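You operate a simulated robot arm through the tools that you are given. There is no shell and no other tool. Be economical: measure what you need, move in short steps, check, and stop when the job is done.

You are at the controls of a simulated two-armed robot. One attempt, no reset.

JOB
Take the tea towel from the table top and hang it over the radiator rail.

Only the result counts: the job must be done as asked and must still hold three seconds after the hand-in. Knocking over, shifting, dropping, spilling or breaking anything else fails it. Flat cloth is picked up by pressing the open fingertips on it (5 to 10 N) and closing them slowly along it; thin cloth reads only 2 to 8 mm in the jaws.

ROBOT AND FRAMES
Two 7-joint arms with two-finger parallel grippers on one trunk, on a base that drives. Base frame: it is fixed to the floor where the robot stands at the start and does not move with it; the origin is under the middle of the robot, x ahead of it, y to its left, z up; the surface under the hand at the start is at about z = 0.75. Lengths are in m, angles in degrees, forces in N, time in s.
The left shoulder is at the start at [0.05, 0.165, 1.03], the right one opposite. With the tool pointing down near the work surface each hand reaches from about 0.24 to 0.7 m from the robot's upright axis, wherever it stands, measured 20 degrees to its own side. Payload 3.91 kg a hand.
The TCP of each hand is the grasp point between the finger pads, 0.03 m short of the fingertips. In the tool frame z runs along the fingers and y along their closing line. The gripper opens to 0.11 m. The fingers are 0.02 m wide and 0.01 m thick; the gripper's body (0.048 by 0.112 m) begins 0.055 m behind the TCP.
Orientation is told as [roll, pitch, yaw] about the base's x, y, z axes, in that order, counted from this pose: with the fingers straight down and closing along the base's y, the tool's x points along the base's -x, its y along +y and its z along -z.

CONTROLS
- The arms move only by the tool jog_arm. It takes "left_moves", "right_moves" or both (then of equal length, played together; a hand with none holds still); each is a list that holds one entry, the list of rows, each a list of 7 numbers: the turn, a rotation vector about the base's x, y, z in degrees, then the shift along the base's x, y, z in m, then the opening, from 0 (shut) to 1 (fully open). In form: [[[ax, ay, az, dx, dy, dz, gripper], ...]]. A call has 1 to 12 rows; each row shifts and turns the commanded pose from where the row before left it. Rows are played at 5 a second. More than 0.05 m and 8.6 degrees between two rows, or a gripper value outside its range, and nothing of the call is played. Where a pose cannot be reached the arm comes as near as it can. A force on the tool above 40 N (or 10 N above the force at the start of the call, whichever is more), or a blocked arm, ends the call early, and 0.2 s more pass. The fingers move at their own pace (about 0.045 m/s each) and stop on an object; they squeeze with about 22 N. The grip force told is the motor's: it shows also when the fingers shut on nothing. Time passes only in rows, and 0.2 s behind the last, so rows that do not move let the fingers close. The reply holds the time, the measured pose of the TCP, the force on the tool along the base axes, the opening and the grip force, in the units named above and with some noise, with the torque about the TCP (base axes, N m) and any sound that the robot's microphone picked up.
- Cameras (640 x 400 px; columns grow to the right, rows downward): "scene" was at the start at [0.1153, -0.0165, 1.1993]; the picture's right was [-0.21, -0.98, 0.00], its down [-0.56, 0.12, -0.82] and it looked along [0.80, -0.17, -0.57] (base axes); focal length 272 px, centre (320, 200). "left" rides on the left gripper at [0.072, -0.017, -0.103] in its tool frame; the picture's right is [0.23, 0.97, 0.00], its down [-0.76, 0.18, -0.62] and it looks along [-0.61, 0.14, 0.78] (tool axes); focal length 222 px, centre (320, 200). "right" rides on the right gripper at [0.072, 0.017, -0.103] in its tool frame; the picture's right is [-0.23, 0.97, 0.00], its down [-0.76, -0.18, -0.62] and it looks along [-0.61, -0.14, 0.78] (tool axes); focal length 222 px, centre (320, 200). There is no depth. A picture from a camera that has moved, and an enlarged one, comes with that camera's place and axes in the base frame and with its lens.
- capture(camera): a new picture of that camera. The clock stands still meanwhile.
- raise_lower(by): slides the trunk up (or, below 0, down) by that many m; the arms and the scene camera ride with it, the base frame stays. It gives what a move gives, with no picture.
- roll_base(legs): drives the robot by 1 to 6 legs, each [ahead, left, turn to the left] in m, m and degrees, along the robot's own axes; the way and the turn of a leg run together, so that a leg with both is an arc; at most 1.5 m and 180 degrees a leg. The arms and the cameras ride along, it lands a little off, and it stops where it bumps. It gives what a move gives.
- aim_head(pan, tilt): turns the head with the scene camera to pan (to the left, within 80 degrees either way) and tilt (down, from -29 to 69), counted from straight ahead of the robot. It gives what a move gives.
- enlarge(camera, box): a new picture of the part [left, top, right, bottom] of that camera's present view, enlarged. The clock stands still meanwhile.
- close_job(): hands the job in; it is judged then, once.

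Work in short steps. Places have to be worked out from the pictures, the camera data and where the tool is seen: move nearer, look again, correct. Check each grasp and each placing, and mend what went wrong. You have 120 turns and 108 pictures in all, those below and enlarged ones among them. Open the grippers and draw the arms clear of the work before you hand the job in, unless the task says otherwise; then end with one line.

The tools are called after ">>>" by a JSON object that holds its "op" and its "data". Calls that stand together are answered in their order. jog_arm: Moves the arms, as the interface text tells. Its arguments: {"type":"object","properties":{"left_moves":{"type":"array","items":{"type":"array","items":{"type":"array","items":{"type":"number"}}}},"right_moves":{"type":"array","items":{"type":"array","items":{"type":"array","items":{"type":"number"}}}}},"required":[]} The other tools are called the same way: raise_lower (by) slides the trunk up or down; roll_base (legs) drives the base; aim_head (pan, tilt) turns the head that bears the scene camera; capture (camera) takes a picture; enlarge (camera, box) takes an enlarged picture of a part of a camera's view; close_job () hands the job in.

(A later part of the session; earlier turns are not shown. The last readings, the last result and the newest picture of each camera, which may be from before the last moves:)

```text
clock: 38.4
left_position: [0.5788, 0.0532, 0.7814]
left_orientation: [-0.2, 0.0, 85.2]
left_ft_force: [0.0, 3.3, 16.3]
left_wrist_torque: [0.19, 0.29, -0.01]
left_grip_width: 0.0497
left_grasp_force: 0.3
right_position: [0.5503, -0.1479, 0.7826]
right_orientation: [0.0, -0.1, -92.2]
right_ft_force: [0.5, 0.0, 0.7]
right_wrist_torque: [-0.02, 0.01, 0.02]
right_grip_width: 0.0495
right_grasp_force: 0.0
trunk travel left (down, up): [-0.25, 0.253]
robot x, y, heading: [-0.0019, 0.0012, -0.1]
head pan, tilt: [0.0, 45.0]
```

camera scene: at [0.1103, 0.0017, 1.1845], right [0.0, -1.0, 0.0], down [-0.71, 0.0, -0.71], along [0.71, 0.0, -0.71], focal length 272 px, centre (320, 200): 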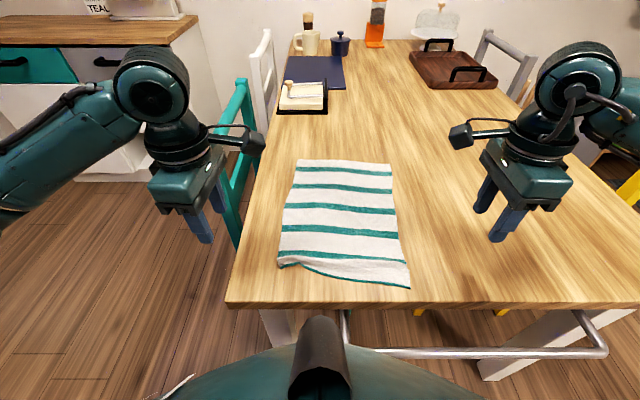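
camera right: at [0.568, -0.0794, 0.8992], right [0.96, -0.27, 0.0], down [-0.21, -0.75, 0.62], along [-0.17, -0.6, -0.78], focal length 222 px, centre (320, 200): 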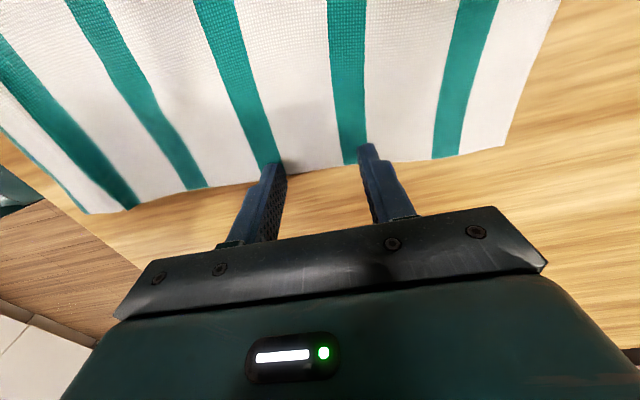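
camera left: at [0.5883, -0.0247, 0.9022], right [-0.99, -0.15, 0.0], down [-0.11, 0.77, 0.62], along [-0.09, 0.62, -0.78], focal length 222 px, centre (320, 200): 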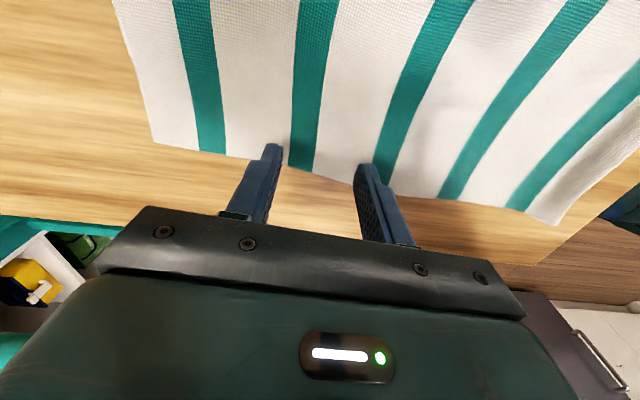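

Left is a little heavy (16 N), right not yet touching; adjust.

>>> {"op": "jog_arm", "data": {"left_moves": [[[0, 0, 0, 0, 0, 0.001, 0.45], [0, 0, 0, 0, 0, 0, 0.45]]], "right_moves": [[[0, 0, 0, 0, 0, -0.0015, 0.45], [0, 0, 0, 0, 0, 0, 0.45]]]}}

```text
clock: 39.0
left_position: [0.5771, 0.0541, 0.7812]
left_orientation: [-0.1, 0.0, 85.3]
left_ft_force: [3.4, 1.1, 13.5]
left_wrist_torque: [0.14, 0.04, -0.02]
left_grip_width: 0.0486
left_grasp_force: 0.0
right_position: [0.5521, -0.1476, 0.7811]
right_orientation: [0.2, -0.1, -92.3]
right_ft_force: [-1.2, 0.2, 9.6]
right_wrist_torque: [-0.09, 0.32, 0.0]
right_grip_width: 0.0498
right_grasp_force: 0.7
trunk travel left (down, up): [-0.25, 0.253]
robot x, y, heading: [-0.0009, 0.0005, -0.1]
head pan, tilt: [0.0, 45.0]
```

>>> {"op": "jog_arm", "data": {"left_moves": [[[0, 0, 0, 0, 0, 0.0005, 0.4], [0, 0, 0, 0, 0, 0, 0.35], [0, 0, 0, 0, 0, 0, 0.3], [0, 0, 0, 0, 0, 0, 0.25], [0, 0, 0, 0, 0, 0, 0.2], [0, 0, 0, 0, 0, 0, 0.15], [0, 0, 0, 0, 0, 0, 0.1], [0, 0, 0, 0, 0, 0, 0.05], [0, 0, 0, 0, 0, 0, 0], [0, 0, 0, 0, 0, 0, 0], [0, 0, 0, 0, 0, 0, 0]]], "right_moves": [[[0, 0, 0, 0, 0, 0, 0.4], [0, 0, 0, 0, 0, 0, 0.35], [0, 0, 0, 0, 0, 0, 0.3], [0, 0, 0, 0, 0, 0, 0.25], [0, 0, 0, 0, 0, 0, 0.2], [0, 0, 0, 0, 0, 0, 0.15], [0, 0, 0, 0, 0, 0, 0.1], [0, 0, 0, 0, 0, 0, 0.05], [0, 0, 0, 0, 0, 0, 0], [0, 0, 0, 0, 0, 0, 0], [0, 0, 0, 0, 0, 0, 0]]]}}

>>> {"op": "capture", "data": {"camera": "right"}}

>>> {"op": "capture", "data": {"camera": "left"}}

```text
clock: 41.4
left_position: [0.5758, 0.0544, 0.7816]
left_orientation: [-0.1, 0.0, 85.4]
left_ft_force: [-1.2, 0.3, 5.9]
left_wrist_torque: [0.0, 0.07, -0.01]
left_grip_width: 0.0025
left_grasp_force: 22.1
right_position: [0.5521, -0.1471, 0.7805]
right_orientation: [0.4, 0.0, -92.3]
right_ft_force: [3.3, 1.4, 18.4]
right_wrist_torque: [-0.11, 0.02, 0.05]
right_grip_width: 0.0028
right_grasp_force: 22.0
trunk travel left (down, up): [-0.25, 0.253]
robot x, y, heading: [0.0007, 0.0014, 0.1]
head pan, tilt: [0.0, 45.0]
```

```text
81 pictures are left
camera right: at [0.5711, -0.0746, 0.8845], right [0.96, -0.27, 0.0], down [-0.21, -0.75, 0.62], along [-0.16, -0.6, -0.78], focal length 222 px, centre (320, 200)
```

right: 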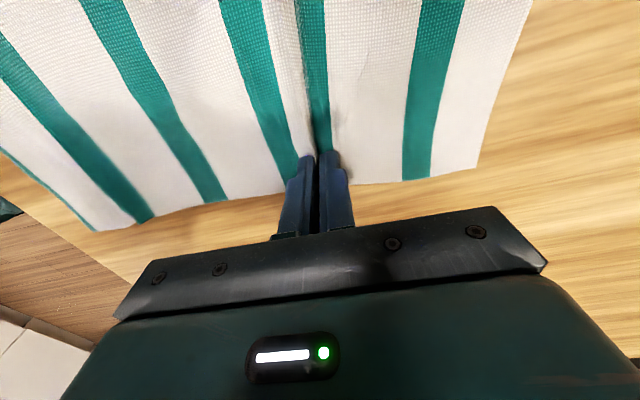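

```text
80 pictures are left
camera left: at [0.5873, -0.0185, 0.8839], right [-0.99, -0.15, 0.0], down [-0.12, 0.77, 0.62], along [-0.09, 0.62, -0.78], focal length 222 px, centre (320, 200)
```

left: 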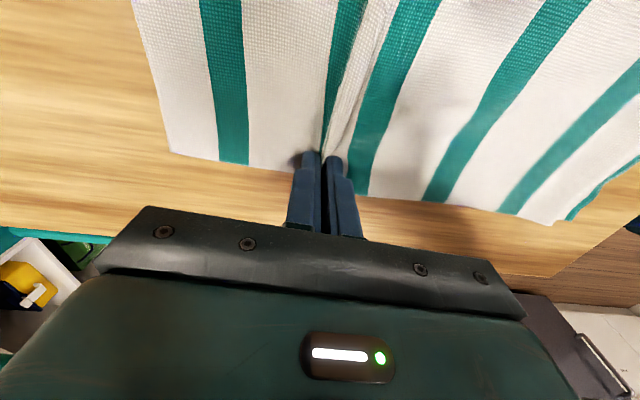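

Both hands have a ridge. Lift slowly, drawing back a little, and check.

>>> {"op": "jog_arm", "data": {"left_moves": [[[0, 0, 0, 0, 0, 0.02, 0], [0, 0, 0, 0, 0, 0.02, 0], [0, 0, 0, -0.01, 0, 0.025, 0], [0, 0, 0, -0.01, 0, 0.025, 0], [0, 0, 0, -0.01, 0, 0.025, 0], [0, 0, 0, -0.01, 0, 0.025, 0], [0, 0, 0, -0.01, 0, 0.025, 0], [0, 0, 0, -0.01, 0, 0.025, 0], [0, 0, 0, -0.01, 0, 0.025, 0], [0, 0, 0, -0.01, 0, 0.025, 0], [0, 0, 0, 0, 0, 0, 0]]], "right_moves": [[[0, 0, 0, 0, 0, 0.02, 0], [0, 0, 0, 0, 0, 0.02, 0], [0, 0, 0, -0.008, 0, 0.025, 0], [0, 0, 0, -0.008, 0, 0.025, 0], [0, 0, 0, -0.008, 0, 0.025, 0], [0, 0, 0, -0.008, 0, 0.025, 0], [0, 0, 0, -0.008, 0, 0.025, 0], [0, 0, 0, -0.008, 0, 0.025, 0], [0, 0, 0, -0.008, 0, 0.025, 0], [0, 0, 0, -0.008, 0, 0.025, 0], [0, 0, 0, 0, 0, 0, 0]]]}}

>>> {"op": "capture", "data": {"camera": "scene"}}

```text
clock: 43.8
left_position: [0.4979, 0.0536, 1.0199]
left_orientation: [0.0, 0.0, 85.5]
left_ft_force: [0.1, 0.3, -0.7]
left_wrist_torque: [0.03, 0.02, 0.0]
left_grip_width: 0.0028
left_grasp_force: 21.9
right_position: [0.487, -0.1487, 1.0192]
right_orientation: [0.0, 0.0, -92.3]
right_ft_force: [-0.1, 0.1, 0.2]
right_wrist_torque: [-0.03, -0.04, -0.01]
right_grip_width: 0.0023
right_grasp_force: 22.3
trunk travel left (down, up): [-0.25, 0.253]
robot x, y, heading: [0.0039, 0.0013, 0.3]
head pan, tilt: [0.0, 45.0]
```

```text
79 pictures are left
camera scene: at [0.1105, 0.0017, 1.1844], right [0.0, -1.0, 0.0], down [-0.71, 0.0, -0.71], along [0.71, 0.0, -0.71], focal length 272 px, centre (320, 200)
```

scene: 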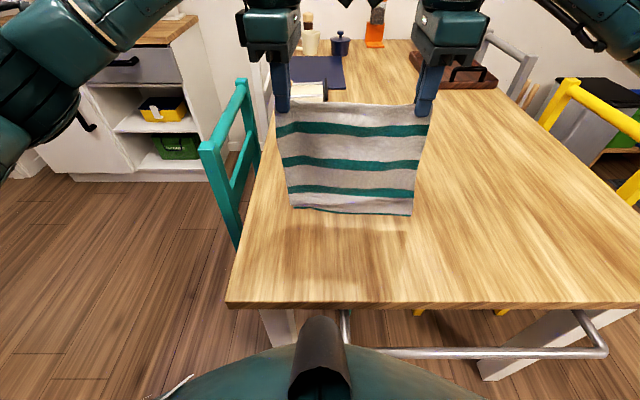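

The towel hangs nicely from both hands: short flap on the far side, main sheet on my side. Back away from the table and turn right, then look.

>>> {"op": "raise_lower", "data": {"by": 0.05}}

>>> {"op": "roll_base", "data": {"legs": [[-0.3, 0, 0]]}}

>>> {"op": "aim_head", "data": {"pan": -50, "tilt": 35}}

>>> {"op": "capture", "data": {"camera": "scene"}}

```text
clock: 44.7
left_position: [0.4972, 0.054, 1.07]
left_orientation: [0.2, 0.1, 85.5]
left_ft_force: [1.3, 1.4, -0.5]
left_wrist_torque: [-0.03, 0.01, 0.02]
left_grip_width: 0.0026
left_grasp_force: 21.6
right_position: [0.4869, -0.1483, 1.0701]
right_orientation: [0.0, 0.0, -92.3]
right_ft_force: [0.7, -0.4, -0.5]
right_wrist_torque: [0.01, -0.02, -0.01]
right_grip_width: 0.0024
right_grasp_force: 21.8
trunk travel left (down, up): [-0.3, 0.203]
robot x, y, heading: [-0.0012, 0.0003, -0.0]
head pan, tilt: [0.0, 45.0]
```

```text
clock: 46.7
left_position: [0.1974, 0.0528, 1.0694]
left_orientation: [-0.1, -0.1, 85.3]
left_ft_force: [0.2, 0.1, 0.3]
left_wrist_torque: [0.02, -0.01, 0.0]
left_grip_width: 0.0022
left_grasp_force: 22.3
right_position: [0.1844, -0.1489, 1.0697]
right_orientation: [0.0, 0.0, -92.4]
right_ft_force: [0.1, 0.4, 0.2]
right_wrist_torque: [0.0, -0.02, 0.01]
right_grip_width: 0.0025
right_grasp_force: 22.1
trunk travel left (down, up): [-0.3, 0.203]
robot x, y, heading: [-0.3025, 0.0018, 0.2]
head pan, tilt: [0.0, 45.0]
```

```text
clock: 47.9
left_position: [0.1968, 0.0535, 1.0697]
left_orientation: [0.1, 0.0, 85.4]
left_ft_force: [-0.7, -0.2, -0.7]
left_wrist_torque: [0.04, 0.0, -0.02]
left_grip_width: 0.0025
left_grasp_force: 22.1
right_position: [0.1857, -0.1484, 1.0697]
right_orientation: [0.1, 0.0, -92.3]
right_ft_force: [0.9, -1.0, -0.3]
right_wrist_torque: [-0.01, -0.01, -0.03]
right_grip_width: 0.0023
right_grasp_force: 22.1
trunk travel left (down, up): [-0.3, 0.203]
robot x, y, heading: [-0.3013, 0.0017, -0.3]
head pan, tilt: [-50.0, 35.0]
```

```text
78 pictures are left
camera scene: at [-0.2154, -0.0656, 1.2492], right [-0.77, -0.64, 0.0], down [-0.37, 0.44, -0.82], along [0.53, -0.63, -0.57], focal length 272 px, centre (320, 200)
```

scene: 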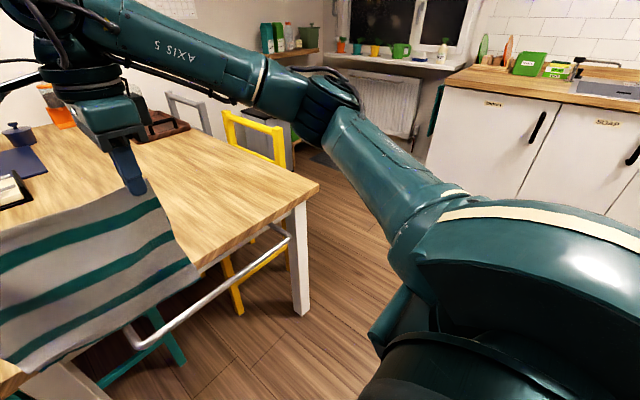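

Clear floor to the right; I turn right 90° and advance partway.

>>> {"op": "roll_base", "data": {"legs": [[-0.1, 0, 0], [0, 0, -90], [0.6, 0, 0]]}}

>>> {"op": "aim_head", "data": {"pan": 40, "tilt": 35}}

>>> {"op": "capture", "data": {"camera": "scene"}}

>>> {"op": "aim_head", "data": {"pan": 5, "tilt": 25}}

>>> {"op": "capture", "data": {"camera": "scene"}}

```text
clock: 55.8
left_position: [-0.3463, -1.0844, 1.0697]
left_orientation: [0.1, 0.0, -4.8]
left_ft_force: [-0.6, 0.4, -1.3]
left_wrist_torque: [-0.01, -0.01, 0.01]
left_grip_width: 0.0027
left_grasp_force: 22.5
right_position: [-0.5489, -1.0724, 1.07]
right_orientation: [-0.1, 0.0, 177.6]
right_ft_force: [-0.1, -0.4, -0.3]
right_wrist_torque: [0.01, 0.02, -0.01]
right_grip_width: 0.0023
right_grasp_force: 22.0
trunk travel left (down, up): [-0.3, 0.203]
robot x, y, heading: [-0.3982, -0.5844, -90.2]
head pan, tilt: [-50.0, 35.0]
```

```text
clock: 57.4
left_position: [-0.3471, -1.0844, 1.0694]
left_orientation: [-0.1, 0.0, -4.9]
left_ft_force: [0.5, -0.5, 0.1]
left_wrist_torque: [0.01, -0.01, 0.04]
left_grip_width: 0.0021
left_grasp_force: 21.8
right_position: [-0.5502, -1.0714, 1.0691]
right_orientation: [0.0, 0.0, 177.5]
right_ft_force: [0.5, 0.3, 0.2]
right_wrist_torque: [0.0, -0.03, 0.05]
right_grip_width: 0.0027
right_grasp_force: 22.4
trunk travel left (down, up): [-0.3, 0.203]
robot x, y, heading: [-0.402, -0.5839, -90.0]
head pan, tilt: [40.0, 35.0]
```

```text
77 pictures are left
camera scene: at [-0.3441, -0.6802, 1.2493], right [-0.77, -0.64, 0.0], down [-0.37, 0.44, -0.82], along [0.52, -0.63, -0.57], focal length 272 px, centre (320, 200)
```

scene: 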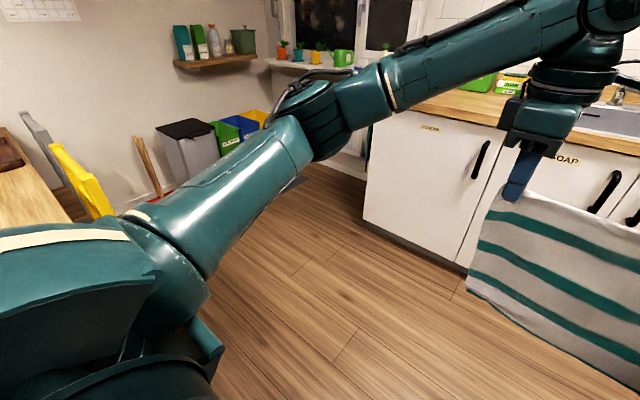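

```text
clock: 58.5
left_position: [-0.3469, -1.0834, 1.0698]
left_orientation: [0.0, 0.0, -4.8]
left_ft_force: [-0.3, -0.5, -0.6]
left_wrist_torque: [-0.02, 0.03, 0.04]
left_grip_width: 0.0026
left_grasp_force: 22.3
right_position: [-0.55, -1.0716, 1.0686]
right_orientation: [0.0, 0.0, 177.5]
right_ft_force: [-0.2, -0.1, -0.3]
right_wrist_torque: [0.01, 0.0, 0.01]
right_grip_width: 0.0025
right_grasp_force: 21.8
trunk travel left (down, up): [-0.3, 0.203]
robot x, y, heading: [-0.4027, -0.5817, -89.8]
head pan, tilt: [5.0, 25.0]
```

```text
76 pictures are left
camera scene: at [-0.3926, -0.7043, 1.265], right [-1.0, -0.09, 0.0], down [-0.04, 0.42, -0.91], along [0.08, -0.9, -0.42], focal length 272 px, centre (320, 200)
```

scene: 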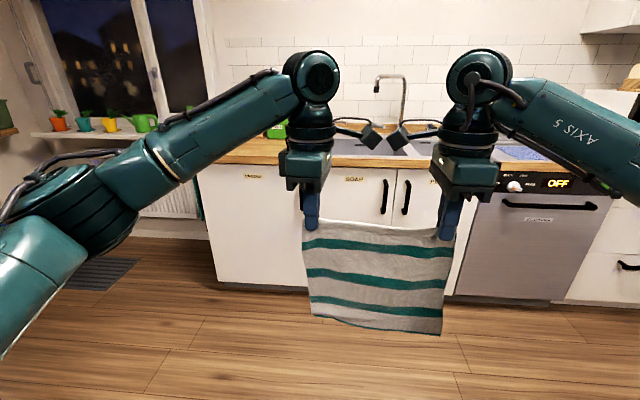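

Counter front at y≈−2.0. Drive ahead 0.6, then strafe left 1.0, and look.

>>> {"op": "roll_base", "data": {"legs": [[0.6, 0, 0], [0, 1.0, 0]]}}

>>> {"op": "aim_head", "data": {"pan": 35, "tilt": 30}}

>>> {"op": "capture", "data": {"camera": "scene"}}

```text
clock: 70.5
left_position: [0.6478, -1.6895, 1.0699]
left_orientation: [0.0, 0.0, -5.2]
left_ft_force: [-1.3, 0.0, 1.5]
left_wrist_torque: [0.01, 0.03, 0.06]
left_grip_width: 0.0023
left_grasp_force: 21.9
right_position: [0.4465, -1.675, 1.0707]
right_orientation: [0.0, 0.0, 177.0]
right_ft_force: [0.1, -0.2, -0.8]
right_wrist_torque: [-0.01, -0.02, 0.02]
right_grip_width: 0.0025
right_grasp_force: 21.9
trunk travel left (down, up): [-0.3, 0.203]
robot x, y, heading: [0.6006, -1.1911, -90.3]
head pan, tilt: [5.0, 25.0]
```

```text
clock: 71.5
left_position: [0.6472, -1.6899, 1.0701]
left_orientation: [0.1, 0.0, -5.3]
left_ft_force: [-1.5, 0.6, -0.7]
left_wrist_torque: [0.01, 0.03, 0.02]
left_grip_width: 0.0025
left_grasp_force: 21.8
right_position: [0.4454, -1.676, 1.0687]
right_orientation: [0.0, -0.1, 177.2]
right_ft_force: [-1.6, -0.5, -0.7]
right_wrist_torque: [-0.01, 0.0, 0.03]
right_grip_width: 0.0024
right_grasp_force: 21.7
trunk travel left (down, up): [-0.3, 0.203]
robot x, y, heading: [0.598, -1.1928, -90.5]
head pan, tilt: [35.0, 30.0]
```

```text
75 pictures are left
camera scene: at [0.6496, -1.2931, 1.2571], right [-0.83, -0.56, 0.0], down [-0.28, 0.41, -0.87], along [0.49, -0.72, -0.5], focal length 272 px, centre (320, 200)
```

scene: 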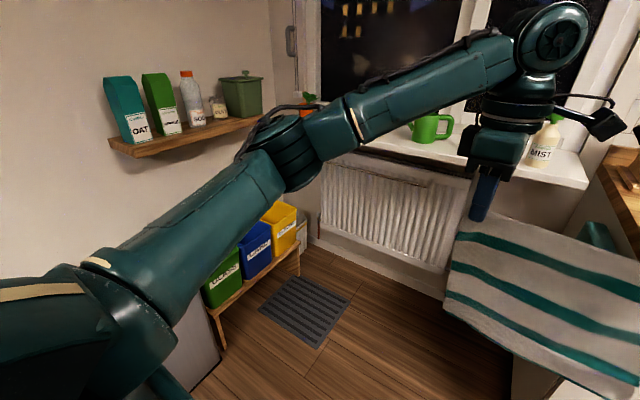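

Shelf on the left wall is close, so I'll hang the towel slightly right of the rail's middle (x≈1.08). Strafe left 0.53 and look at the radiator.

>>> {"op": "roll_base", "data": {"legs": [[0, 0.53, 0]]}}

>>> {"op": "aim_head", "data": {"pan": 0, "tilt": 25}}

>>> {"op": "capture", "data": {"camera": "scene"}}

```text
clock: 76.6
left_position: [1.17, -1.6958, 1.0696]
left_orientation: [0.0, 0.0, -5.5]
left_ft_force: [0.3, -0.5, -0.1]
left_wrist_torque: [0.0, -0.03, 0.05]
left_grip_width: 0.0025
left_grasp_force: 21.9
right_position: [0.9669, -1.683, 1.0695]
right_orientation: [0.1, 0.0, 176.8]
right_ft_force: [0.3, 0.6, -0.7]
right_wrist_torque: [0.0, -0.05, 0.01]
right_grip_width: 0.0023
right_grasp_force: 21.7
trunk travel left (down, up): [-0.3, 0.203]
robot x, y, heading: [1.1212, -1.1988, -91.1]
head pan, tilt: [35.0, 30.0]
```

```text
clock: 77.6
left_position: [1.1692, -1.6971, 1.0702]
left_orientation: [0.1, 0.0, -5.5]
left_ft_force: [-0.3, 0.8, -0.2]
left_wrist_torque: [0.01, 0.02, 0.05]
left_grip_width: 0.0025
left_grasp_force: 22.0
right_position: [0.967, -1.6827, 1.0696]
right_orientation: [-0.1, 0.0, 176.8]
right_ft_force: [0.4, -0.3, -0.5]
right_wrist_torque: [0.02, 0.02, 0.01]
right_grip_width: 0.0026
right_grasp_force: 22.2
trunk travel left (down, up): [-0.3, 0.203]
robot x, y, heading: [1.126, -1.1957, -91.1]
head pan, tilt: [0.0, 25.0]
```

```text
74 pictures are left
camera scene: at [1.1212, -1.3173, 1.265], right [-1.0, 0.01, 0.0], down [0.01, 0.42, -0.91], along [-0.01, -0.91, -0.42], focal length 272 px, centre (320, 200)
```

scene: 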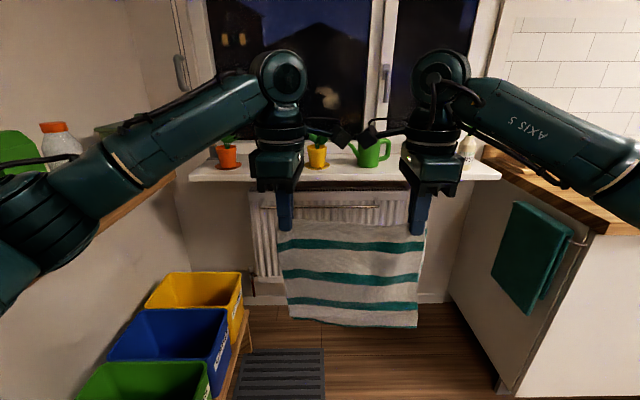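

>>> {"op": "enlarge", "data": {"camera": "scene", "box": [180, 140, 440, 310]}}

```text
2.35 times, centred on (310, 225) of scene
camera zoom: at [1.1212, -1.3173, 1.265], right [-1.0, 0.01, 0.0], down [0.01, 0.42, -0.91], along [-0.01, -0.91, -0.42], focal length 640 px, centre (344, 141)
```

zoom: 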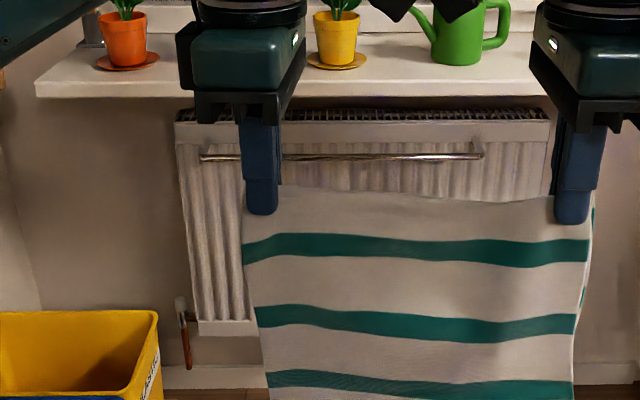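

Triangulating with the first view: rail at y≈−2.40, z≈0.738, x 0.85–1.38; sill front edge y≈−2.26, underside z≈0.905. So I must go in under the sill with the fingers pointing forward. I tilt both hands to horizontal here in free space.

>>> {"op": "jog_arm", "data": {"left_moves": [[[-8, 0, 0, 0, -0.012, 0, 0], [-8, 0, 0, 0, -0.012, 0, 0], [-8, 0, 0, 0, -0.012, 0, 0], [-8, 0, 0, 0, -0.012, 0, 0], [-8, 0, 0, 0, -0.012, 0, 0], [-8, 0, 0, 0, -0.012, 0, 0], [-8, 0, 0, 0, -0.012, 0, 0], [0, 0, 0, 0, 0, 0, 0]]], "right_moves": [[[-8, 0, 0, 0, -0.012, 0, 0], [-8, 0, 0, 0, -0.012, 0, 0], [-8, 0, 0, 0, -0.012, 0, 0], [-8, 0, 0, 0, -0.012, 0, 0], [-8, 0, 0, 0, -0.012, 0, 0], [-8, 0, 0, 0, -0.012, 0, 0], [-8, 0, 0, 0, -0.012, 0, 0], [0, 0, 0, 0, 0, 0, 0]]]}}

>>> {"op": "capture", "data": {"camera": "scene"}}

```text
clock: 79.4
left_position: [1.1684, -1.7819, 1.0704]
left_orientation: [-55.9, -4.5, -3.1]
left_ft_force: [0.4, -0.6, 0.4]
left_wrist_torque: [0.03, -0.01, -0.03]
left_grip_width: 0.0025
left_grasp_force: 22.4
right_position: [0.9682, -1.7669, 1.0695]
right_orientation: [56.1, 2.7, 178.2]
right_ft_force: [0.8, -0.9, -0.1]
right_wrist_torque: [0.03, -0.03, 0.0]
right_grip_width: 0.0023
right_grasp_force: 21.9
trunk travel left (down, up): [-0.3, 0.203]
robot x, y, heading: [1.123, -1.1973, -91.1]
head pan, tilt: [0.0, 25.0]
```

```text
72 pictures are left
camera scene: at [1.1211, -1.3173, 1.265], right [-1.0, 0.02, 0.0], down [0.01, 0.42, -0.91], along [-0.01, -0.91, -0.42], focal length 272 px, centre (320, 200)
```

scene: 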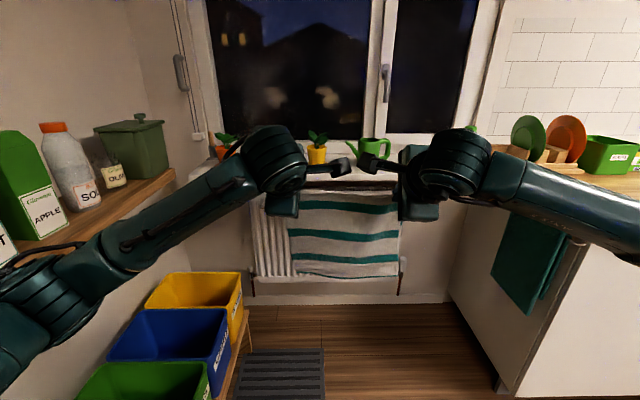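

The tilt works. I continue tilting to about 105° while extending the hands forward (which also tucks the elbows in), with the robot stepping right 0.05.

>>> {"op": "roll_base", "data": {"legs": [[0, -0.05, 1.1]]}}

>>> {"op": "jog_arm", "data": {"left_moves": [[[-8, 0, 0, 0, -0.02, 0, 0], [-8, 0, 0, 0, -0.02, 0, 0], [-8, 0, 0, 0, -0.02, 0, 0], [-8, 0, 0, 0, -0.02, -0.01, 0], [-8, 0, 0, 0, -0.02, -0.01, 0], [-8, 0, 0, 0, -0.02, -0.01, 0], [0, 0, 0, 0, 0, 0, 0]]], "right_moves": [[[-8, 0, 0, 0, -0.02, 0, 0], [-8, 0, 0, 0, -0.02, 0, 0], [-8, 0, 0, 0, -0.02, 0, 0], [-8, 0, 0, 0, -0.02, -0.01, 0], [-8, 0, 0, 0, -0.02, -0.01, 0], [-8, 0, 0, 0, -0.02, -0.01, 0], [0, 0, 0, 0, 0, 0, 0]]]}}

>>> {"op": "capture", "data": {"camera": "scene"}}

```text
clock: 80.5
left_position: [1.1303, -1.7805, 1.0694]
left_orientation: [-55.7, -4.6, -2.1]
left_ft_force: [-1.1, -1.1, 0.3]
left_wrist_torque: [0.04, 0.0, -0.03]
left_grip_width: 0.0026
left_grasp_force: 22.2
right_position: [0.9286, -1.7705, 1.069]
right_orientation: [56.0, 2.6, 179.3]
right_ft_force: [0.4, 0.7, -0.6]
right_wrist_torque: [0.03, 0.02, -0.01]
right_grip_width: 0.0023
right_grasp_force: 21.8
trunk travel left (down, up): [-0.3, 0.203]
robot x, y, heading: [1.0734, -1.194, -89.8]
head pan, tilt: [0.0, 25.0]
```

```text
clock: 82.1
left_position: [1.1305, -1.8991, 1.0405]
left_orientation: [-104.0, -4.5, 1.7]
left_ft_force: [-7.2, 3.1, 1.5]
left_wrist_torque: [-0.02, 0.0, -0.25]
left_grip_width: 0.0026
left_grasp_force: 21.9
right_position: [0.9373, -1.8233, 1.0698]
right_orientation: [78.5, 2.7, -179.0]
right_ft_force: [8.0, -4.5, -2.0]
right_wrist_torque: [0.01, 0.02, 0.15]
right_grip_width: 0.0026
right_grasp_force: 22.0
right hand out of reach, approached as far as the arm can: row 3, 4, 5, 6
trunk travel left (down, up): [-0.3, 0.203]
robot x, y, heading: [1.073, -1.1987, -89.5]
head pan, tilt: [0.0, 25.0]
```

```text
71 pictures are left
camera scene: at [1.074, -1.317, 1.265], right [-1.0, 0.0, 0.0], down [0.0, 0.42, -0.91], along [0.0, -0.91, -0.42], focal length 272 px, centre (320, 200)
```

scene: 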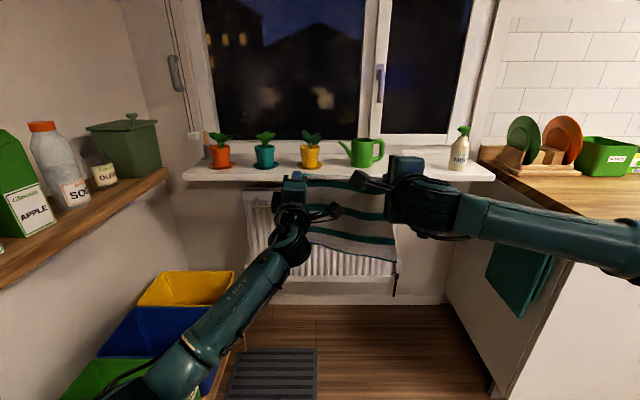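

The right wrist hit a limit at 78°, stretching the cloth; relieve by bringing the left back in line.

>>> {"op": "jog_arm", "data": {"left_moves": [[[8, 0, 0, 0, 0.03, 0.01, 0], [8, 0, 0, -0.0, 0.03, 0.01, 0], [8, 0, 0, -0.0, 0.005, 0.01, 0], [0, 0, 0, 0, 0, 0, 0]]]}}

>>> {"op": "capture", "data": {"camera": "scene"}}

```text
clock: 83.1
left_position: [1.1327, -1.8353, 1.0691]
left_orientation: [-79.8, -5.0, 0.0]
left_ft_force: [-1.0, -0.7, -0.2]
left_wrist_torque: [-0.04, 0.03, 0.01]
left_grip_width: 0.0024
left_grasp_force: 23.0
right_position: [0.9341, -1.8241, 1.0704]
right_orientation: [78.5, 2.7, -179.2]
right_ft_force: [-0.8, 0.2, 0.6]
right_wrist_torque: [0.03, 0.0, 0.02]
right_grip_width: 0.0023
right_grasp_force: 22.0
trunk travel left (down, up): [-0.3, 0.203]
robot x, y, heading: [1.0749, -1.1994, -89.8]
head pan, tilt: [0.0, 25.0]
```

```text
70 pictures are left
camera scene: at [1.074, -1.3171, 1.265], right [-1.0, 0.0, 0.0], down [0.0, 0.42, -0.91], along [0.0, -0.91, -0.42], focal length 272 px, centre (320, 200)
```

scene: 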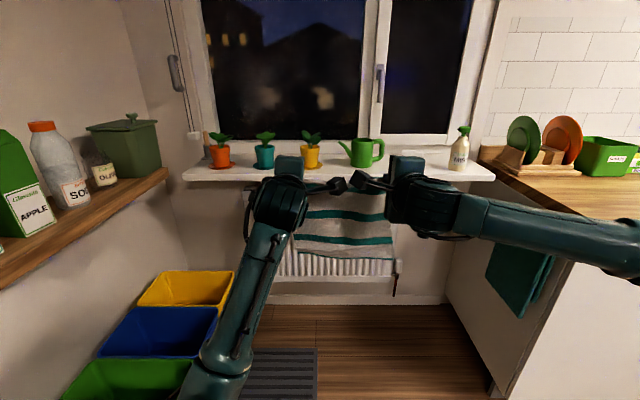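

Left arm settled elbow-down; I lower both hands 0.1 m together and try tilting the right further.

>>> {"op": "jog_arm", "data": {"left_moves": [[[0, 0, 0, 0, 0, -0.02, 0], [0, 0, 0, 0, 0, -0.02, 0], [0, 0, 0, 0, 0, -0.02, 0], [0, 0, 0, 0, 0, -0.02, 0], [0, 0, 0, 0, 0, -0.02, 0], [-3, 0, 0, 0, 0, 0, 0], [-3, 0, 0, 0, 0, 0, 0], [-3, 0, 0, 0, 0, 0, 0], [0, 0, 0, 0, 0, 0, 0]]], "right_moves": [[[0, 0, 0, 0, 0, -0.02, 0], [0, 0, 0, 0, 0, -0.02, 0], [0, 0, 0, 0, 0, -0.02, 0], [0, 0, 0, 0, 0, -0.02, 0], [0, 0, 0, 0, 0, -0.02, 0], [-3, 0, 0, 0, 0, 0, 0], [-3, 0, 0, 0, 0, 0, 0], [-3, 0, 0, 0, 0, 0, 0], [0, 0, 0, 0, 0, 0, 0]]]}}

>>> {"op": "capture", "data": {"camera": "scene"}}

```text
clock: 85.3
left_position: [1.1437, -1.8442, 1.0022]
left_orientation: [-92.5, -6.2, 2.2]
left_ft_force: [-2.1, 0.5, 0.3]
left_wrist_torque: [0.0, 0.0, 0.0]
left_grip_width: 0.0026
left_grasp_force: 21.4
right_position: [0.9396, -1.8242, 1.0037]
right_orientation: [78.3, 2.5, -179.6]
right_ft_force: [2.1, -0.2, 0.0]
right_wrist_torque: [0.02, 0.01, 0.06]
right_grip_width: 0.0021
right_grasp_force: 22.2
right hand out of reach, approached as far as the arm can: row 4, 5, 6, 7, 8
trunk travel left (down, up): [-0.3, 0.203]
robot x, y, heading: [1.0765, -1.1968, -89.6]
head pan, tilt: [0.0, 25.0]
stopped in row 9 (left hand): the arm was blocked; the commanded pose is now the measured one
```

```text
69 pictures are left
camera scene: at [1.0741, -1.3171, 1.265], right [-1.0, 0.0, 0.0], down [0.0, 0.42, -0.91], along [0.0, -0.91, -0.42], focal length 272 px, centre (320, 200)
```

scene: 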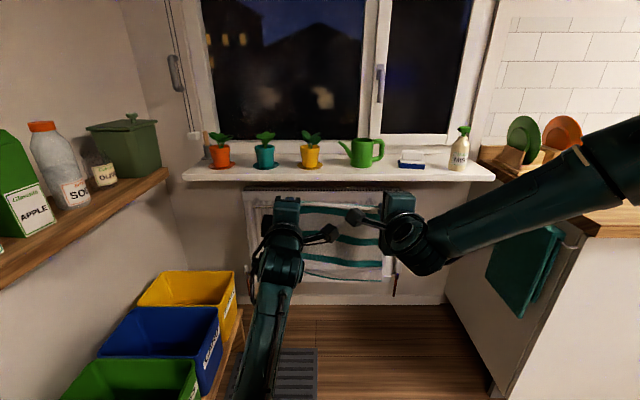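

Right arm keeps its elbow high. I try the other way: raise both hands and draw them nearer, which should let the right elbow drop, then tilt.

>>> {"op": "jog_arm", "data": {"left_moves": [[[0, 0, 0, -0.003, 0.01, 0.025, 0], [0, 0, 0, 0, 0.01, 0.025, 0], [0, 0, 0, 0, 0.01, 0.025, 0], [0, 0, 0, 0, 0.01, 0.025, 0], [0, 0, 0, 0, 0.01, 0.025, 0], [0, 0, 0, 0, 0.01, 0.025, 0], [0, 0, 0, 0, 0, 0, 0], [0, 0, 0, 0, 0, 0, 0], [0, 0, 0, 0, 0, 0, 0], [0, 0, 0, 0, 0, 0, 0], [0, 0, 0, 0, 0, 0, 0]]], "right_moves": [[[0, 0, 0, 0, 0.005, 0.025, 0], [0, 0, 0, 0, 0.01, 0.025, 0], [0, 0, 0, 0, 0.01, 0.025, 0], [0, 0, 0, 0, 0.01, 0.025, 0], [0, 0, 0, 0, 0.01, 0.025, 0], [0, 0, 0, 0, 0.01, 0.025, 0], [-4, 0, 0, 0, 0, 0, 0], [-4, 0, 0, 0, 0, 0, 0], [-4, 0, 0, 0, 0, 0, 0], [-4, 0, 0, 0, 0, 0, 0], [0, 0, 0, 0, 0, 0, 0]]]}}

>>> {"op": "capture", "data": {"camera": "scene"}}

```text
clock: 87.7
left_position: [1.1433, -1.785, 1.1492]
left_orientation: [-92.4, -6.7, 2.7]
left_ft_force: [-2.8, -0.3, -0.2]
left_wrist_torque: [0.03, 0.04, -0.04]
left_grip_width: 0.0024
left_grasp_force: 22.0
right_position: [0.9385, -1.7705, 1.1526]
right_orientation: [90.3, 2.4, -179.0]
right_ft_force: [2.3, -0.4, -0.2]
right_wrist_torque: [0.01, 0.01, 0.08]
right_grip_width: 0.0023
right_grasp_force: 22.0
right hand out of reach, approached as far as the arm can: row 10
trunk travel left (down, up): [-0.3, 0.203]
robot x, y, heading: [1.073, -1.1972, -89.6]
head pan, tilt: [0.0, 25.0]
```

```text
68 pictures are left
camera scene: at [1.074, -1.317, 1.265], right [-1.0, 0.0, 0.0], down [0.0, 0.42, -0.91], along [0.0, -0.91, -0.42], focal length 272 px, centre (320, 200)
```

scene: 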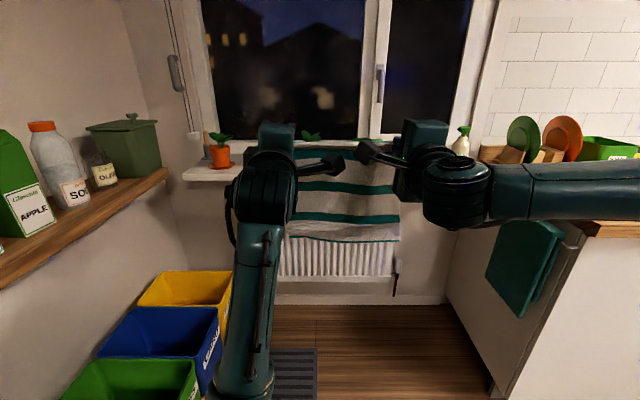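

Right is now at 90°. Raise a little more and tilt both to about 102°.

>>> {"op": "jog_arm", "data": {"left_moves": [[[0, 0, 0, -0.002, 0.003, 0.015, 0], [0, 0, 0, 0, 0, 0.015, 0], [-3, 0, 0, 0, 0, 0.01, 0], [-3, 0, 0, 0, 0, 0.01, 0], [-4, 0, 0, 0, 0, 0, 0], [0, 0, 0, 0, 0, 0, 0]]], "right_moves": [[[0, 0, 0, 0, 0, 0.015, 0], [0, 0, 0, 0, 0, 0.015, 0], [-4, 0, 0, 0, 0, 0.01, 0], [-4, 0, 0, 0, 0, 0.01, 0], [-4, 0, 0, 0, 0, 0, 0], [0, 0, 0, 0, 0, 0, 0]]]}}

```text
clock: 89.1
left_position: [1.1448, -1.7823, 1.2019]
left_orientation: [-102.9, -6.2, 4.0]
left_ft_force: [0.4, -0.3, 0.1]
left_wrist_torque: [0.06, -0.01, 0.03]
left_grip_width: 0.0024
left_grasp_force: 22.1
right_position: [0.9501, -1.7687, 1.1945]
right_orientation: [96.0, 2.3, -177.6]
right_ft_force: [-0.5, -0.7, -0.3]
right_wrist_torque: [0.07, -0.01, -0.03]
right_grip_width: 0.0025
right_grasp_force: 22.0
right hand out of reach, approached as far as the arm can: row 4, 5
trunk travel left (down, up): [-0.3, 0.203]
robot x, y, heading: [1.0742, -1.1996, -89.8]
head pan, tilt: [0.0, 25.0]
```

Good enough (96–103°). Lower the trunk 0.28 so the hands come to rail height, then look at the flap and rail.

>>> {"op": "raise_lower", "data": {"by": -0.28}}

>>> {"op": "aim_head", "data": {"pan": 0, "tilt": 10}}

>>> {"op": "capture", "data": {"camera": "scene"}}

>>> {"op": "capture", "data": {"camera": "left"}}

>>> {"op": "capture", "data": {"camera": "right"}}

```text
clock: 92.0
left_position: [1.1424, -1.7835, 0.9193]
left_orientation: [-102.5, -6.3, 4.0]
left_ft_force: [0.4, -0.5, 0.6]
left_wrist_torque: [0.06, -0.07, 0.03]
left_grip_width: 0.0026
left_grasp_force: 22.0
right_position: [0.9512, -1.7697, 0.9151]
right_orientation: [96.1, 2.3, -177.5]
right_ft_force: [-0.3, -0.5, -0.2]
right_wrist_torque: [0.02, -0.01, 0.02]
right_grip_width: 0.0024
right_grasp_force: 22.0
trunk travel left (down, up): [-0.02, 0.483]
robot x, y, heading: [1.0727, -1.197, -89.5]
head pan, tilt: [0.0, 25.0]
```

```text
clock: 92.7
left_position: [1.1426, -1.7824, 0.9193]
left_orientation: [-102.5, -6.3, 3.9]
left_ft_force: [-0.9, -0.3, 0.0]
left_wrist_torque: [0.03, 0.02, 0.0]
left_grip_width: 0.0024
left_grasp_force: 21.8
right_position: [0.9501, -1.7699, 0.9149]
right_orientation: [95.9, 2.4, -177.6]
right_ft_force: [-0.5, -0.4, -0.4]
right_wrist_torque: [0.04, -0.01, 0.03]
right_grip_width: 0.0025
right_grasp_force: 22.4
trunk travel left (down, up): [-0.02, 0.483]
robot x, y, heading: [1.0726, -1.1959, -89.8]
head pan, tilt: [0.0, 10.0]
```

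```text
67 pictures are left
camera scene: at [1.074, -1.3179, 1.0093], right [-1.0, 0.0, 0.0], down [0.0, 0.17, -0.98], along [0.0, -0.98, -0.17], focal length 272 px, centre (320, 200)
```

scene: 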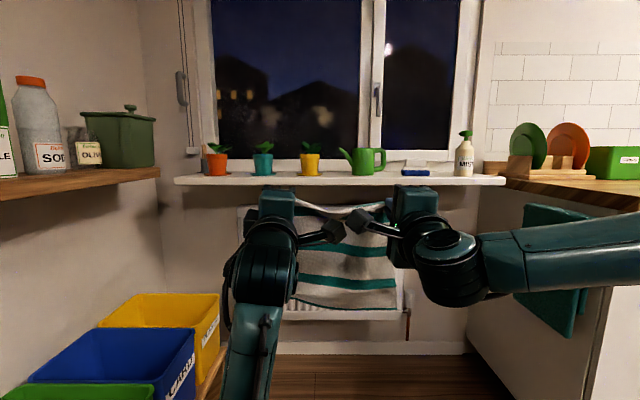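

```text
66 pictures are left
camera left: at [1.0643, -1.6828, 0.9043], right [-0.11, -0.22, -0.97], down [0.75, 0.62, -0.22], along [0.65, -0.75, 0.1], focal length 222 px, centre (320, 200)
```

left: 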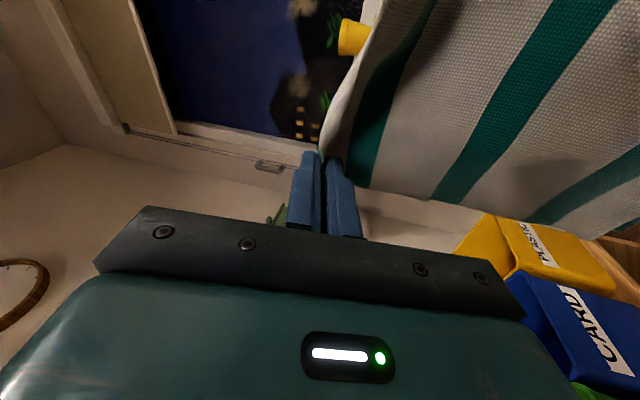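

```text
65 pictures are left
camera right: at [1.0183, -1.6605, 0.9234], right [-0.27, 0.09, 0.96], down [-0.78, 0.57, -0.27], along [-0.57, -0.82, -0.08], focal length 222 px, centre (320, 200)
```

right: 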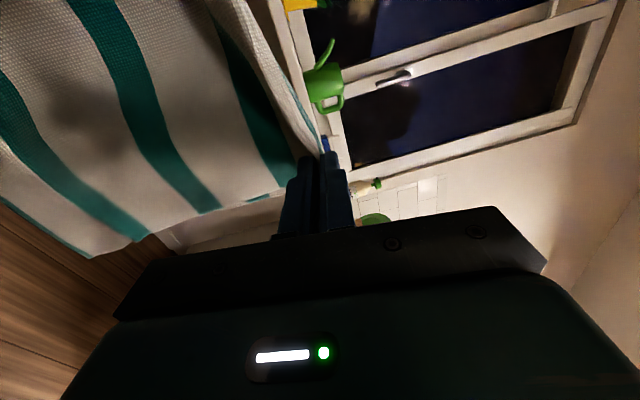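

The flap hangs hidden on the wall side, as wanted. Now measure the sill and rail precisely from this lower viewpoint.

>>> {"op": "enlarge", "data": {"camera": "scene", "box": [220, 160, 420, 285]}}

```text
3.20 times, centred on (320, 222) of scene
camera zoom: at [1.074, -1.3179, 1.0093], right [-1.0, 0.0, 0.0], down [0.0, 0.17, -0.98], along [0.0, -0.98, -0.17], focal length 870 px, centre (320, 128)
```

zoom: 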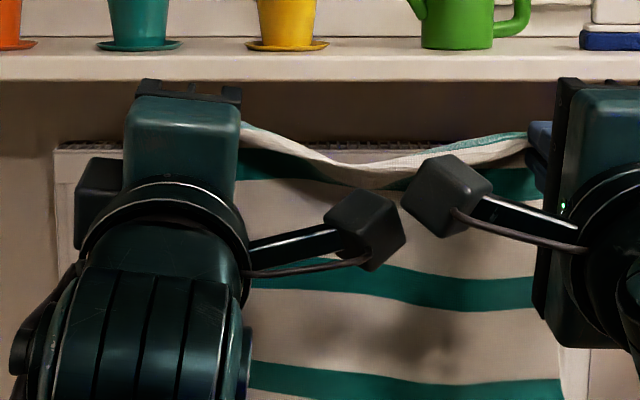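

Sill front edge: y≈−2.29, underside z≈0.893; radiator front top ≈ y −2.41, z 0.79. The rail itself is hidden by my hands, so I step right briefly to measure it from this height.

>>> {"op": "roll_base", "data": {"legs": [[0, -0.3, 0]]}}

>>> {"op": "aim_head", "data": {"pan": 20, "tilt": 10}}

>>> {"op": "capture", "data": {"camera": "scene"}}

>>> {"op": "enlarge", "data": {"camera": "scene", "box": [160, 160, 360, 285]}}

```text
clock: 95.9
left_position: [0.8427, -1.7828, 0.9183]
left_orientation: [-102.5, -6.3, 3.8]
left_ft_force: [-0.5, 0.7, -0.1]
left_wrist_torque: [0.07, 0.02, 0.01]
left_grip_width: 0.0023
left_grasp_force: 22.0
right_position: [0.65, -1.7696, 0.9136]
right_orientation: [96.0, 2.2, -177.7]
right_ft_force: [-0.8, -0.6, 0.3]
right_wrist_torque: [0.07, 0.01, 0.01]
right_grip_width: 0.0025
right_grasp_force: 22.2
trunk travel left (down, up): [-0.02, 0.483]
robot x, y, heading: [0.775, -1.1996, -89.8]
head pan, tilt: [0.0, 10.0]
```

```text
clock: 96.8
left_position: [0.8422, -1.7839, 0.9182]
left_orientation: [-102.5, -6.4, 4.0]
left_ft_force: [-0.6, 0.3, 0.3]
left_wrist_torque: [-0.02, 0.0, 0.01]
left_grip_width: 0.0025
left_grasp_force: 21.5
right_position: [0.6499, -1.77, 0.9148]
right_orientation: [96.0, 2.2, -177.7]
right_ft_force: [-0.2, 0.6, 0.2]
right_wrist_torque: [0.03, 0.02, -0.02]
right_grip_width: 0.0024
right_grasp_force: 22.4
trunk travel left (down, up): [-0.02, 0.483]
robot x, y, heading: [0.7754, -1.1987, -90.0]
head pan, tilt: [20.0, 10.0]
```

```text
63 pictures are left
camera scene: at [0.8056, -1.313, 1.0094], right [-0.94, -0.34, 0.0], down [-0.06, 0.16, -0.98], along [0.34, -0.93, -0.17], focal length 272 px, centre (320, 200)
```

scene: 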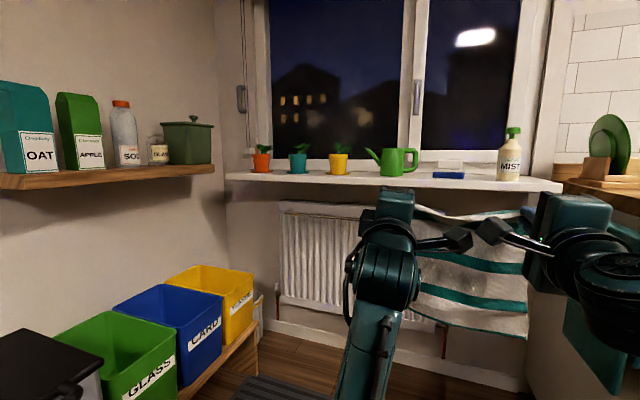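

```text
3.20 times, centred on (260, 222) of scene
camera zoom: at [0.8056, -1.313, 1.0094], right [-0.94, -0.34, 0.0], down [-0.06, 0.16, -0.98], along [0.34, -0.93, -0.17], focal length 870 px, centre (512, 128)
```

zoom: 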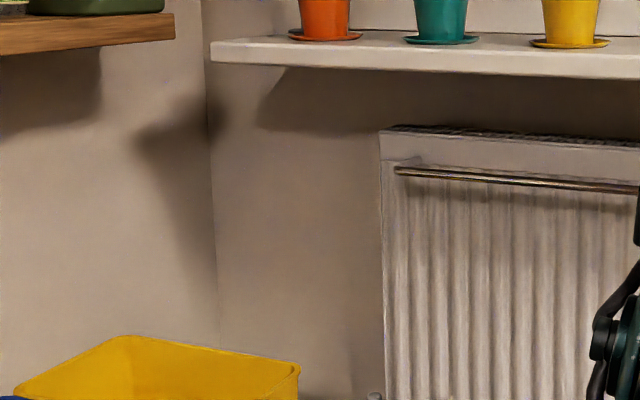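

Precise now: rail y≈−2.381, z≈0.739, x 0.85–1.367; sill front y −2.291, underside 0.892; radiator face y≈−2.44. I go back left and raise the hands to get more tilt on the right hand (its elbow should drop).

>>> {"op": "roll_base", "data": {"legs": [[0, 0.3, 0]]}}

>>> {"op": "jog_arm", "data": {"left_moves": [[[0, 0, 0, 0.004, 0, 0.025, 0], [0, 0, 0, 0.004, 0, 0.025, 0], [0, 0, 0, 0, 0, 0.025, 0], [0, 0, 0, 0, 0, 0.025, 0], [0, 0, 0, 0, 0, 0.01, 0], [0, 0, 0, 0, 0, 0.01, 0], [-3, 0, 0, 0, 0, 0, 0], [-3, 0, 0, 0, 0, 0, 0], [0, 0, 0, 0, 0, 0, 0]]], "right_moves": [[[0, 0, 0, 0, 0, 0.025, 0], [0, 0, 0, 0, 0, 0.025, 0], [0, 0, 0, 0, 0, 0.025, 0], [-3, 0, 0, 0, 0, 0.025, 0], [-3, 0, 0, 0, 0, 0.01, 0], [-3, 0, 0, 0, 0, 0.01, 0], [-3, 0, 0, 0, 0, 0, 0], [0, 0, 0, 0, 0, 0, 0], [0, 0, 0, 0, 0, 0, 0]]]}}

>>> {"op": "aim_head", "data": {"pan": 0, "tilt": 20}}

>>> {"op": "capture", "data": {"camera": "scene"}}

```text
clock: 100.0
left_position: [1.1463, -1.7839, 0.9186]
left_orientation: [-102.5, -6.4, 3.9]
left_ft_force: [0.0, -0.1, 0.7]
left_wrist_torque: [0.04, -0.02, 0.0]
left_grip_width: 0.0026
left_grasp_force: 22.0
right_position: [0.952, -1.7695, 0.9146]
right_orientation: [96.0, 2.3, -177.6]
right_ft_force: [-0.3, 0.1, 0.3]
right_wrist_torque: [0.05, 0.01, 0.01]
right_grip_width: 0.0023
right_grasp_force: 21.7
trunk travel left (down, up): [-0.02, 0.483]
robot x, y, heading: [1.0782, -1.1998, -89.9]
head pan, tilt: [20.0, 10.0]
```

```text
clock: 102.0
left_position: [1.1533, -1.7834, 1.0371]
left_orientation: [-108.6, -5.9, 4.5]
left_ft_force: [0.8, -1.1, -0.5]
left_wrist_torque: [0.02, -0.02, -0.03]
left_grip_width: 0.0025
left_grasp_force: 22.1
right_position: [0.9645, -1.7662, 1.0322]
right_orientation: [106.5, 1.6, -176.3]
right_ft_force: [0.0, -0.2, -0.2]
right_wrist_torque: [0.02, 0.02, 0.01]
right_grip_width: 0.0024
right_grasp_force: 21.9
right hand out of reach, approached as far as the arm can: row 7
trunk travel left (down, up): [-0.02, 0.483]
robot x, y, heading: [1.0773, -1.1985, -90.1]
head pan, tilt: [20.0, 10.0]
```

```text
clock: 102.8
left_position: [1.1534, -1.7843, 1.0374]
left_orientation: [-108.5, -6.0, 4.5]
left_ft_force: [0.9, -0.8, -0.8]
left_wrist_torque: [0.02, 0.0, 0.01]
left_grip_width: 0.0024
left_grasp_force: 22.1
right_position: [0.9641, -1.7665, 1.0324]
right_orientation: [106.6, 1.5, -176.3]
right_ft_force: [-0.3, 0.3, 0.1]
right_wrist_torque: [0.07, 0.02, -0.01]
right_grip_width: 0.0025
right_grasp_force: 22.1
trunk travel left (down, up): [-0.02, 0.483]
robot x, y, heading: [1.0712, -1.1993, -89.9]
head pan, tilt: [0.0, 20.0]
```

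```text
61 pictures are left
camera scene: at [1.0769, -1.3183, 0.9931], right [-1.0, 0.0, 0.0], down [0.0, 0.34, -0.94], along [0.0, -0.94, -0.34], focal length 272 px, centre (320, 200)
```

scene: 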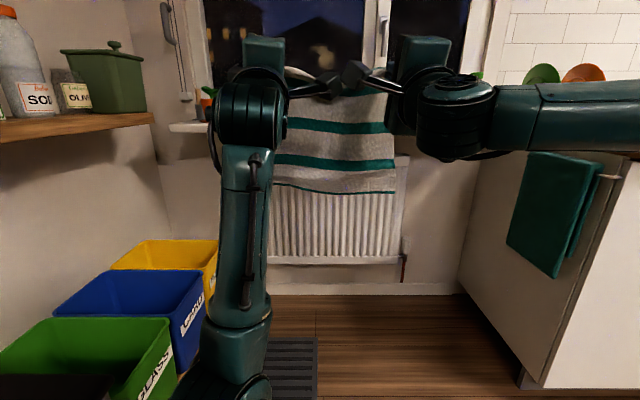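

The right elbow is still out. The left flipped elbow-down when its hand was more inward; shift both hands to the robot's left so the right hand is inward, then tilt.

>>> {"op": "jog_arm", "data": {"left_moves": [[[0, 0, 0, 0.02, 0, 0, 0], [0, 0, 0, 0.02, 0, 0, 0], [0, 0, 0, 0.02, 0, 0, 0], [0, 0, 0, 0.02, 0, 0, 0], [0, 0, 0, 0.02, 0, 0, 0], [0, 0, 0, 0.02, 0, 0, 0], [0, 0, 0, 0, 0, 0, 0], [0, 0, 0, 0, 0, 0, 0], [0, 0, 0, 0, 0, 0, 0]]], "right_moves": [[[0, 0, 0, 0.02, 0, 0, 0], [0, 0, 0, 0.02, 0, 0, 0], [0, 0, 0, 0.02, 0, 0, 0], [0, 0, 0, 0.02, 0, 0, 0], [0, 0, 0, 0.02, 0, 0, 0], [0, 0, 0, 0.02, 0, 0, 0], [-3, 0, 0, 0, 0, 0, 0], [-3, 0, 0, 0, 0, 0, 0], [0, 0, 0, 0, 0, 0, 0]]]}}

>>> {"op": "capture", "data": {"camera": "scene"}}

```text
clock: 104.8
left_position: [1.2752, -1.7817, 1.0386]
left_orientation: [-108.4, -6.0, 4.5]
left_ft_force: [0.2, -0.5, 0.1]
left_wrist_torque: [0.02, 0.02, -0.05]
left_grip_width: 0.0026
left_grasp_force: 21.8
right_position: [1.0728, -1.7691, 1.0352]
right_orientation: [114.0, 1.5, -177.0]
right_ft_force: [0.2, 0.2, -0.2]
right_wrist_torque: [0.03, 0.01, 0.03]
right_grip_width: 0.0023
right_grasp_force: 21.8
trunk travel left (down, up): [-0.02, 0.483]
robot x, y, heading: [1.0753, -1.1993, -89.9]
head pan, tilt: [0.0, 20.0]
```

```text
60 pictures are left
camera scene: at [1.0768, -1.3183, 0.9931], right [-1.0, 0.0, 0.0], down [0.0, 0.34, -0.94], along [0.0, -0.94, -0.34], focal length 272 px, centre (320, 200)
```

scene: 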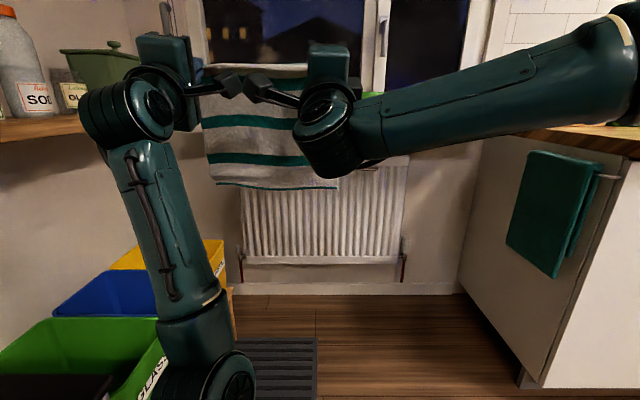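

Works: 114° on the right. Now lower both hands to the working height (TCP z≈0.85) and see whether the tilt holds.

>>> {"op": "jog_arm", "data": {"left_moves": [[[0, 0, 0, 0, 0, -0.02, 0], [0, 0, 0, 0, 0, -0.02, 0], [0, 0, 0, 0, 0, -0.02, 0], [0, 0, 0, 0, 0, -0.02, 0], [0, 0, 0, 0, 0, -0.02, 0], [0, 0, 0, 0, 0, -0.02, 0], [0, 0, 0, 0, 0, -0.02, 0], [0, 0, 0, 0, 0, -0.02, 0], [0, 0, 0, 0, 0, 0, 0]]], "right_moves": [[[0, 0, 0, 0, 0, -0.02, 0], [0, 0, 0, 0, 0, -0.02, 0], [0, 0, 0, 0, 0, -0.02, 0], [0, 0, 0, 0, 0, -0.02, 0], [0, 0, 0, 0, 0, -0.02, 0], [0, 0, 0, 0, 0, -0.02, 0], [0, 0, 0, 0, 0, -0.02, 0], [0, 0, 0, 0, 0, -0.02, 0], [0, 0, 0, 0, 0, 0, 0]]]}}

>>> {"op": "capture", "data": {"camera": "scene"}}

```text
clock: 107.0
left_position: [1.2752, -1.7777, 0.9143]
left_orientation: [-112.5, -6.6, 5.2]
left_ft_force: [-1.1, -0.2, 0.0]
left_wrist_torque: [0.01, 0.01, -0.03]
left_grip_width: 0.0026
left_grasp_force: 21.8
right_position: [1.0737, -1.7685, 0.8703]
right_orientation: [114.1, 1.5, -177.1]
right_ft_force: [0.7, -0.1, 0.4]
right_wrist_torque: [-0.01, 0.0, 0.04]
right_grip_width: 0.0023
right_grasp_force: 21.6
trunk travel left (down, up): [-0.02, 0.483]
robot x, y, heading: [1.0774, -1.1957, -90.2]
head pan, tilt: [0.0, 20.0]
stopped in row 9 (left hand): the arm was blocked; the commanded pose is now the measured one
```

```text
59 pictures are left
camera scene: at [1.0759, -1.3182, 0.9917], right [-1.0, 0.0, 0.0], down [0.0, 0.34, -0.94], along [0.0, -0.94, -0.34], focal length 272 px, centre (320, 200)
```

scene: 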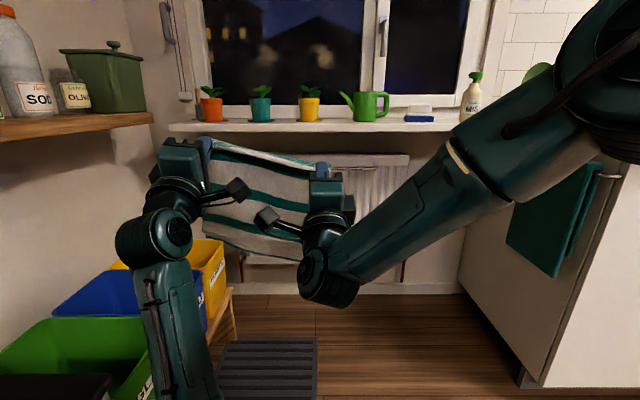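

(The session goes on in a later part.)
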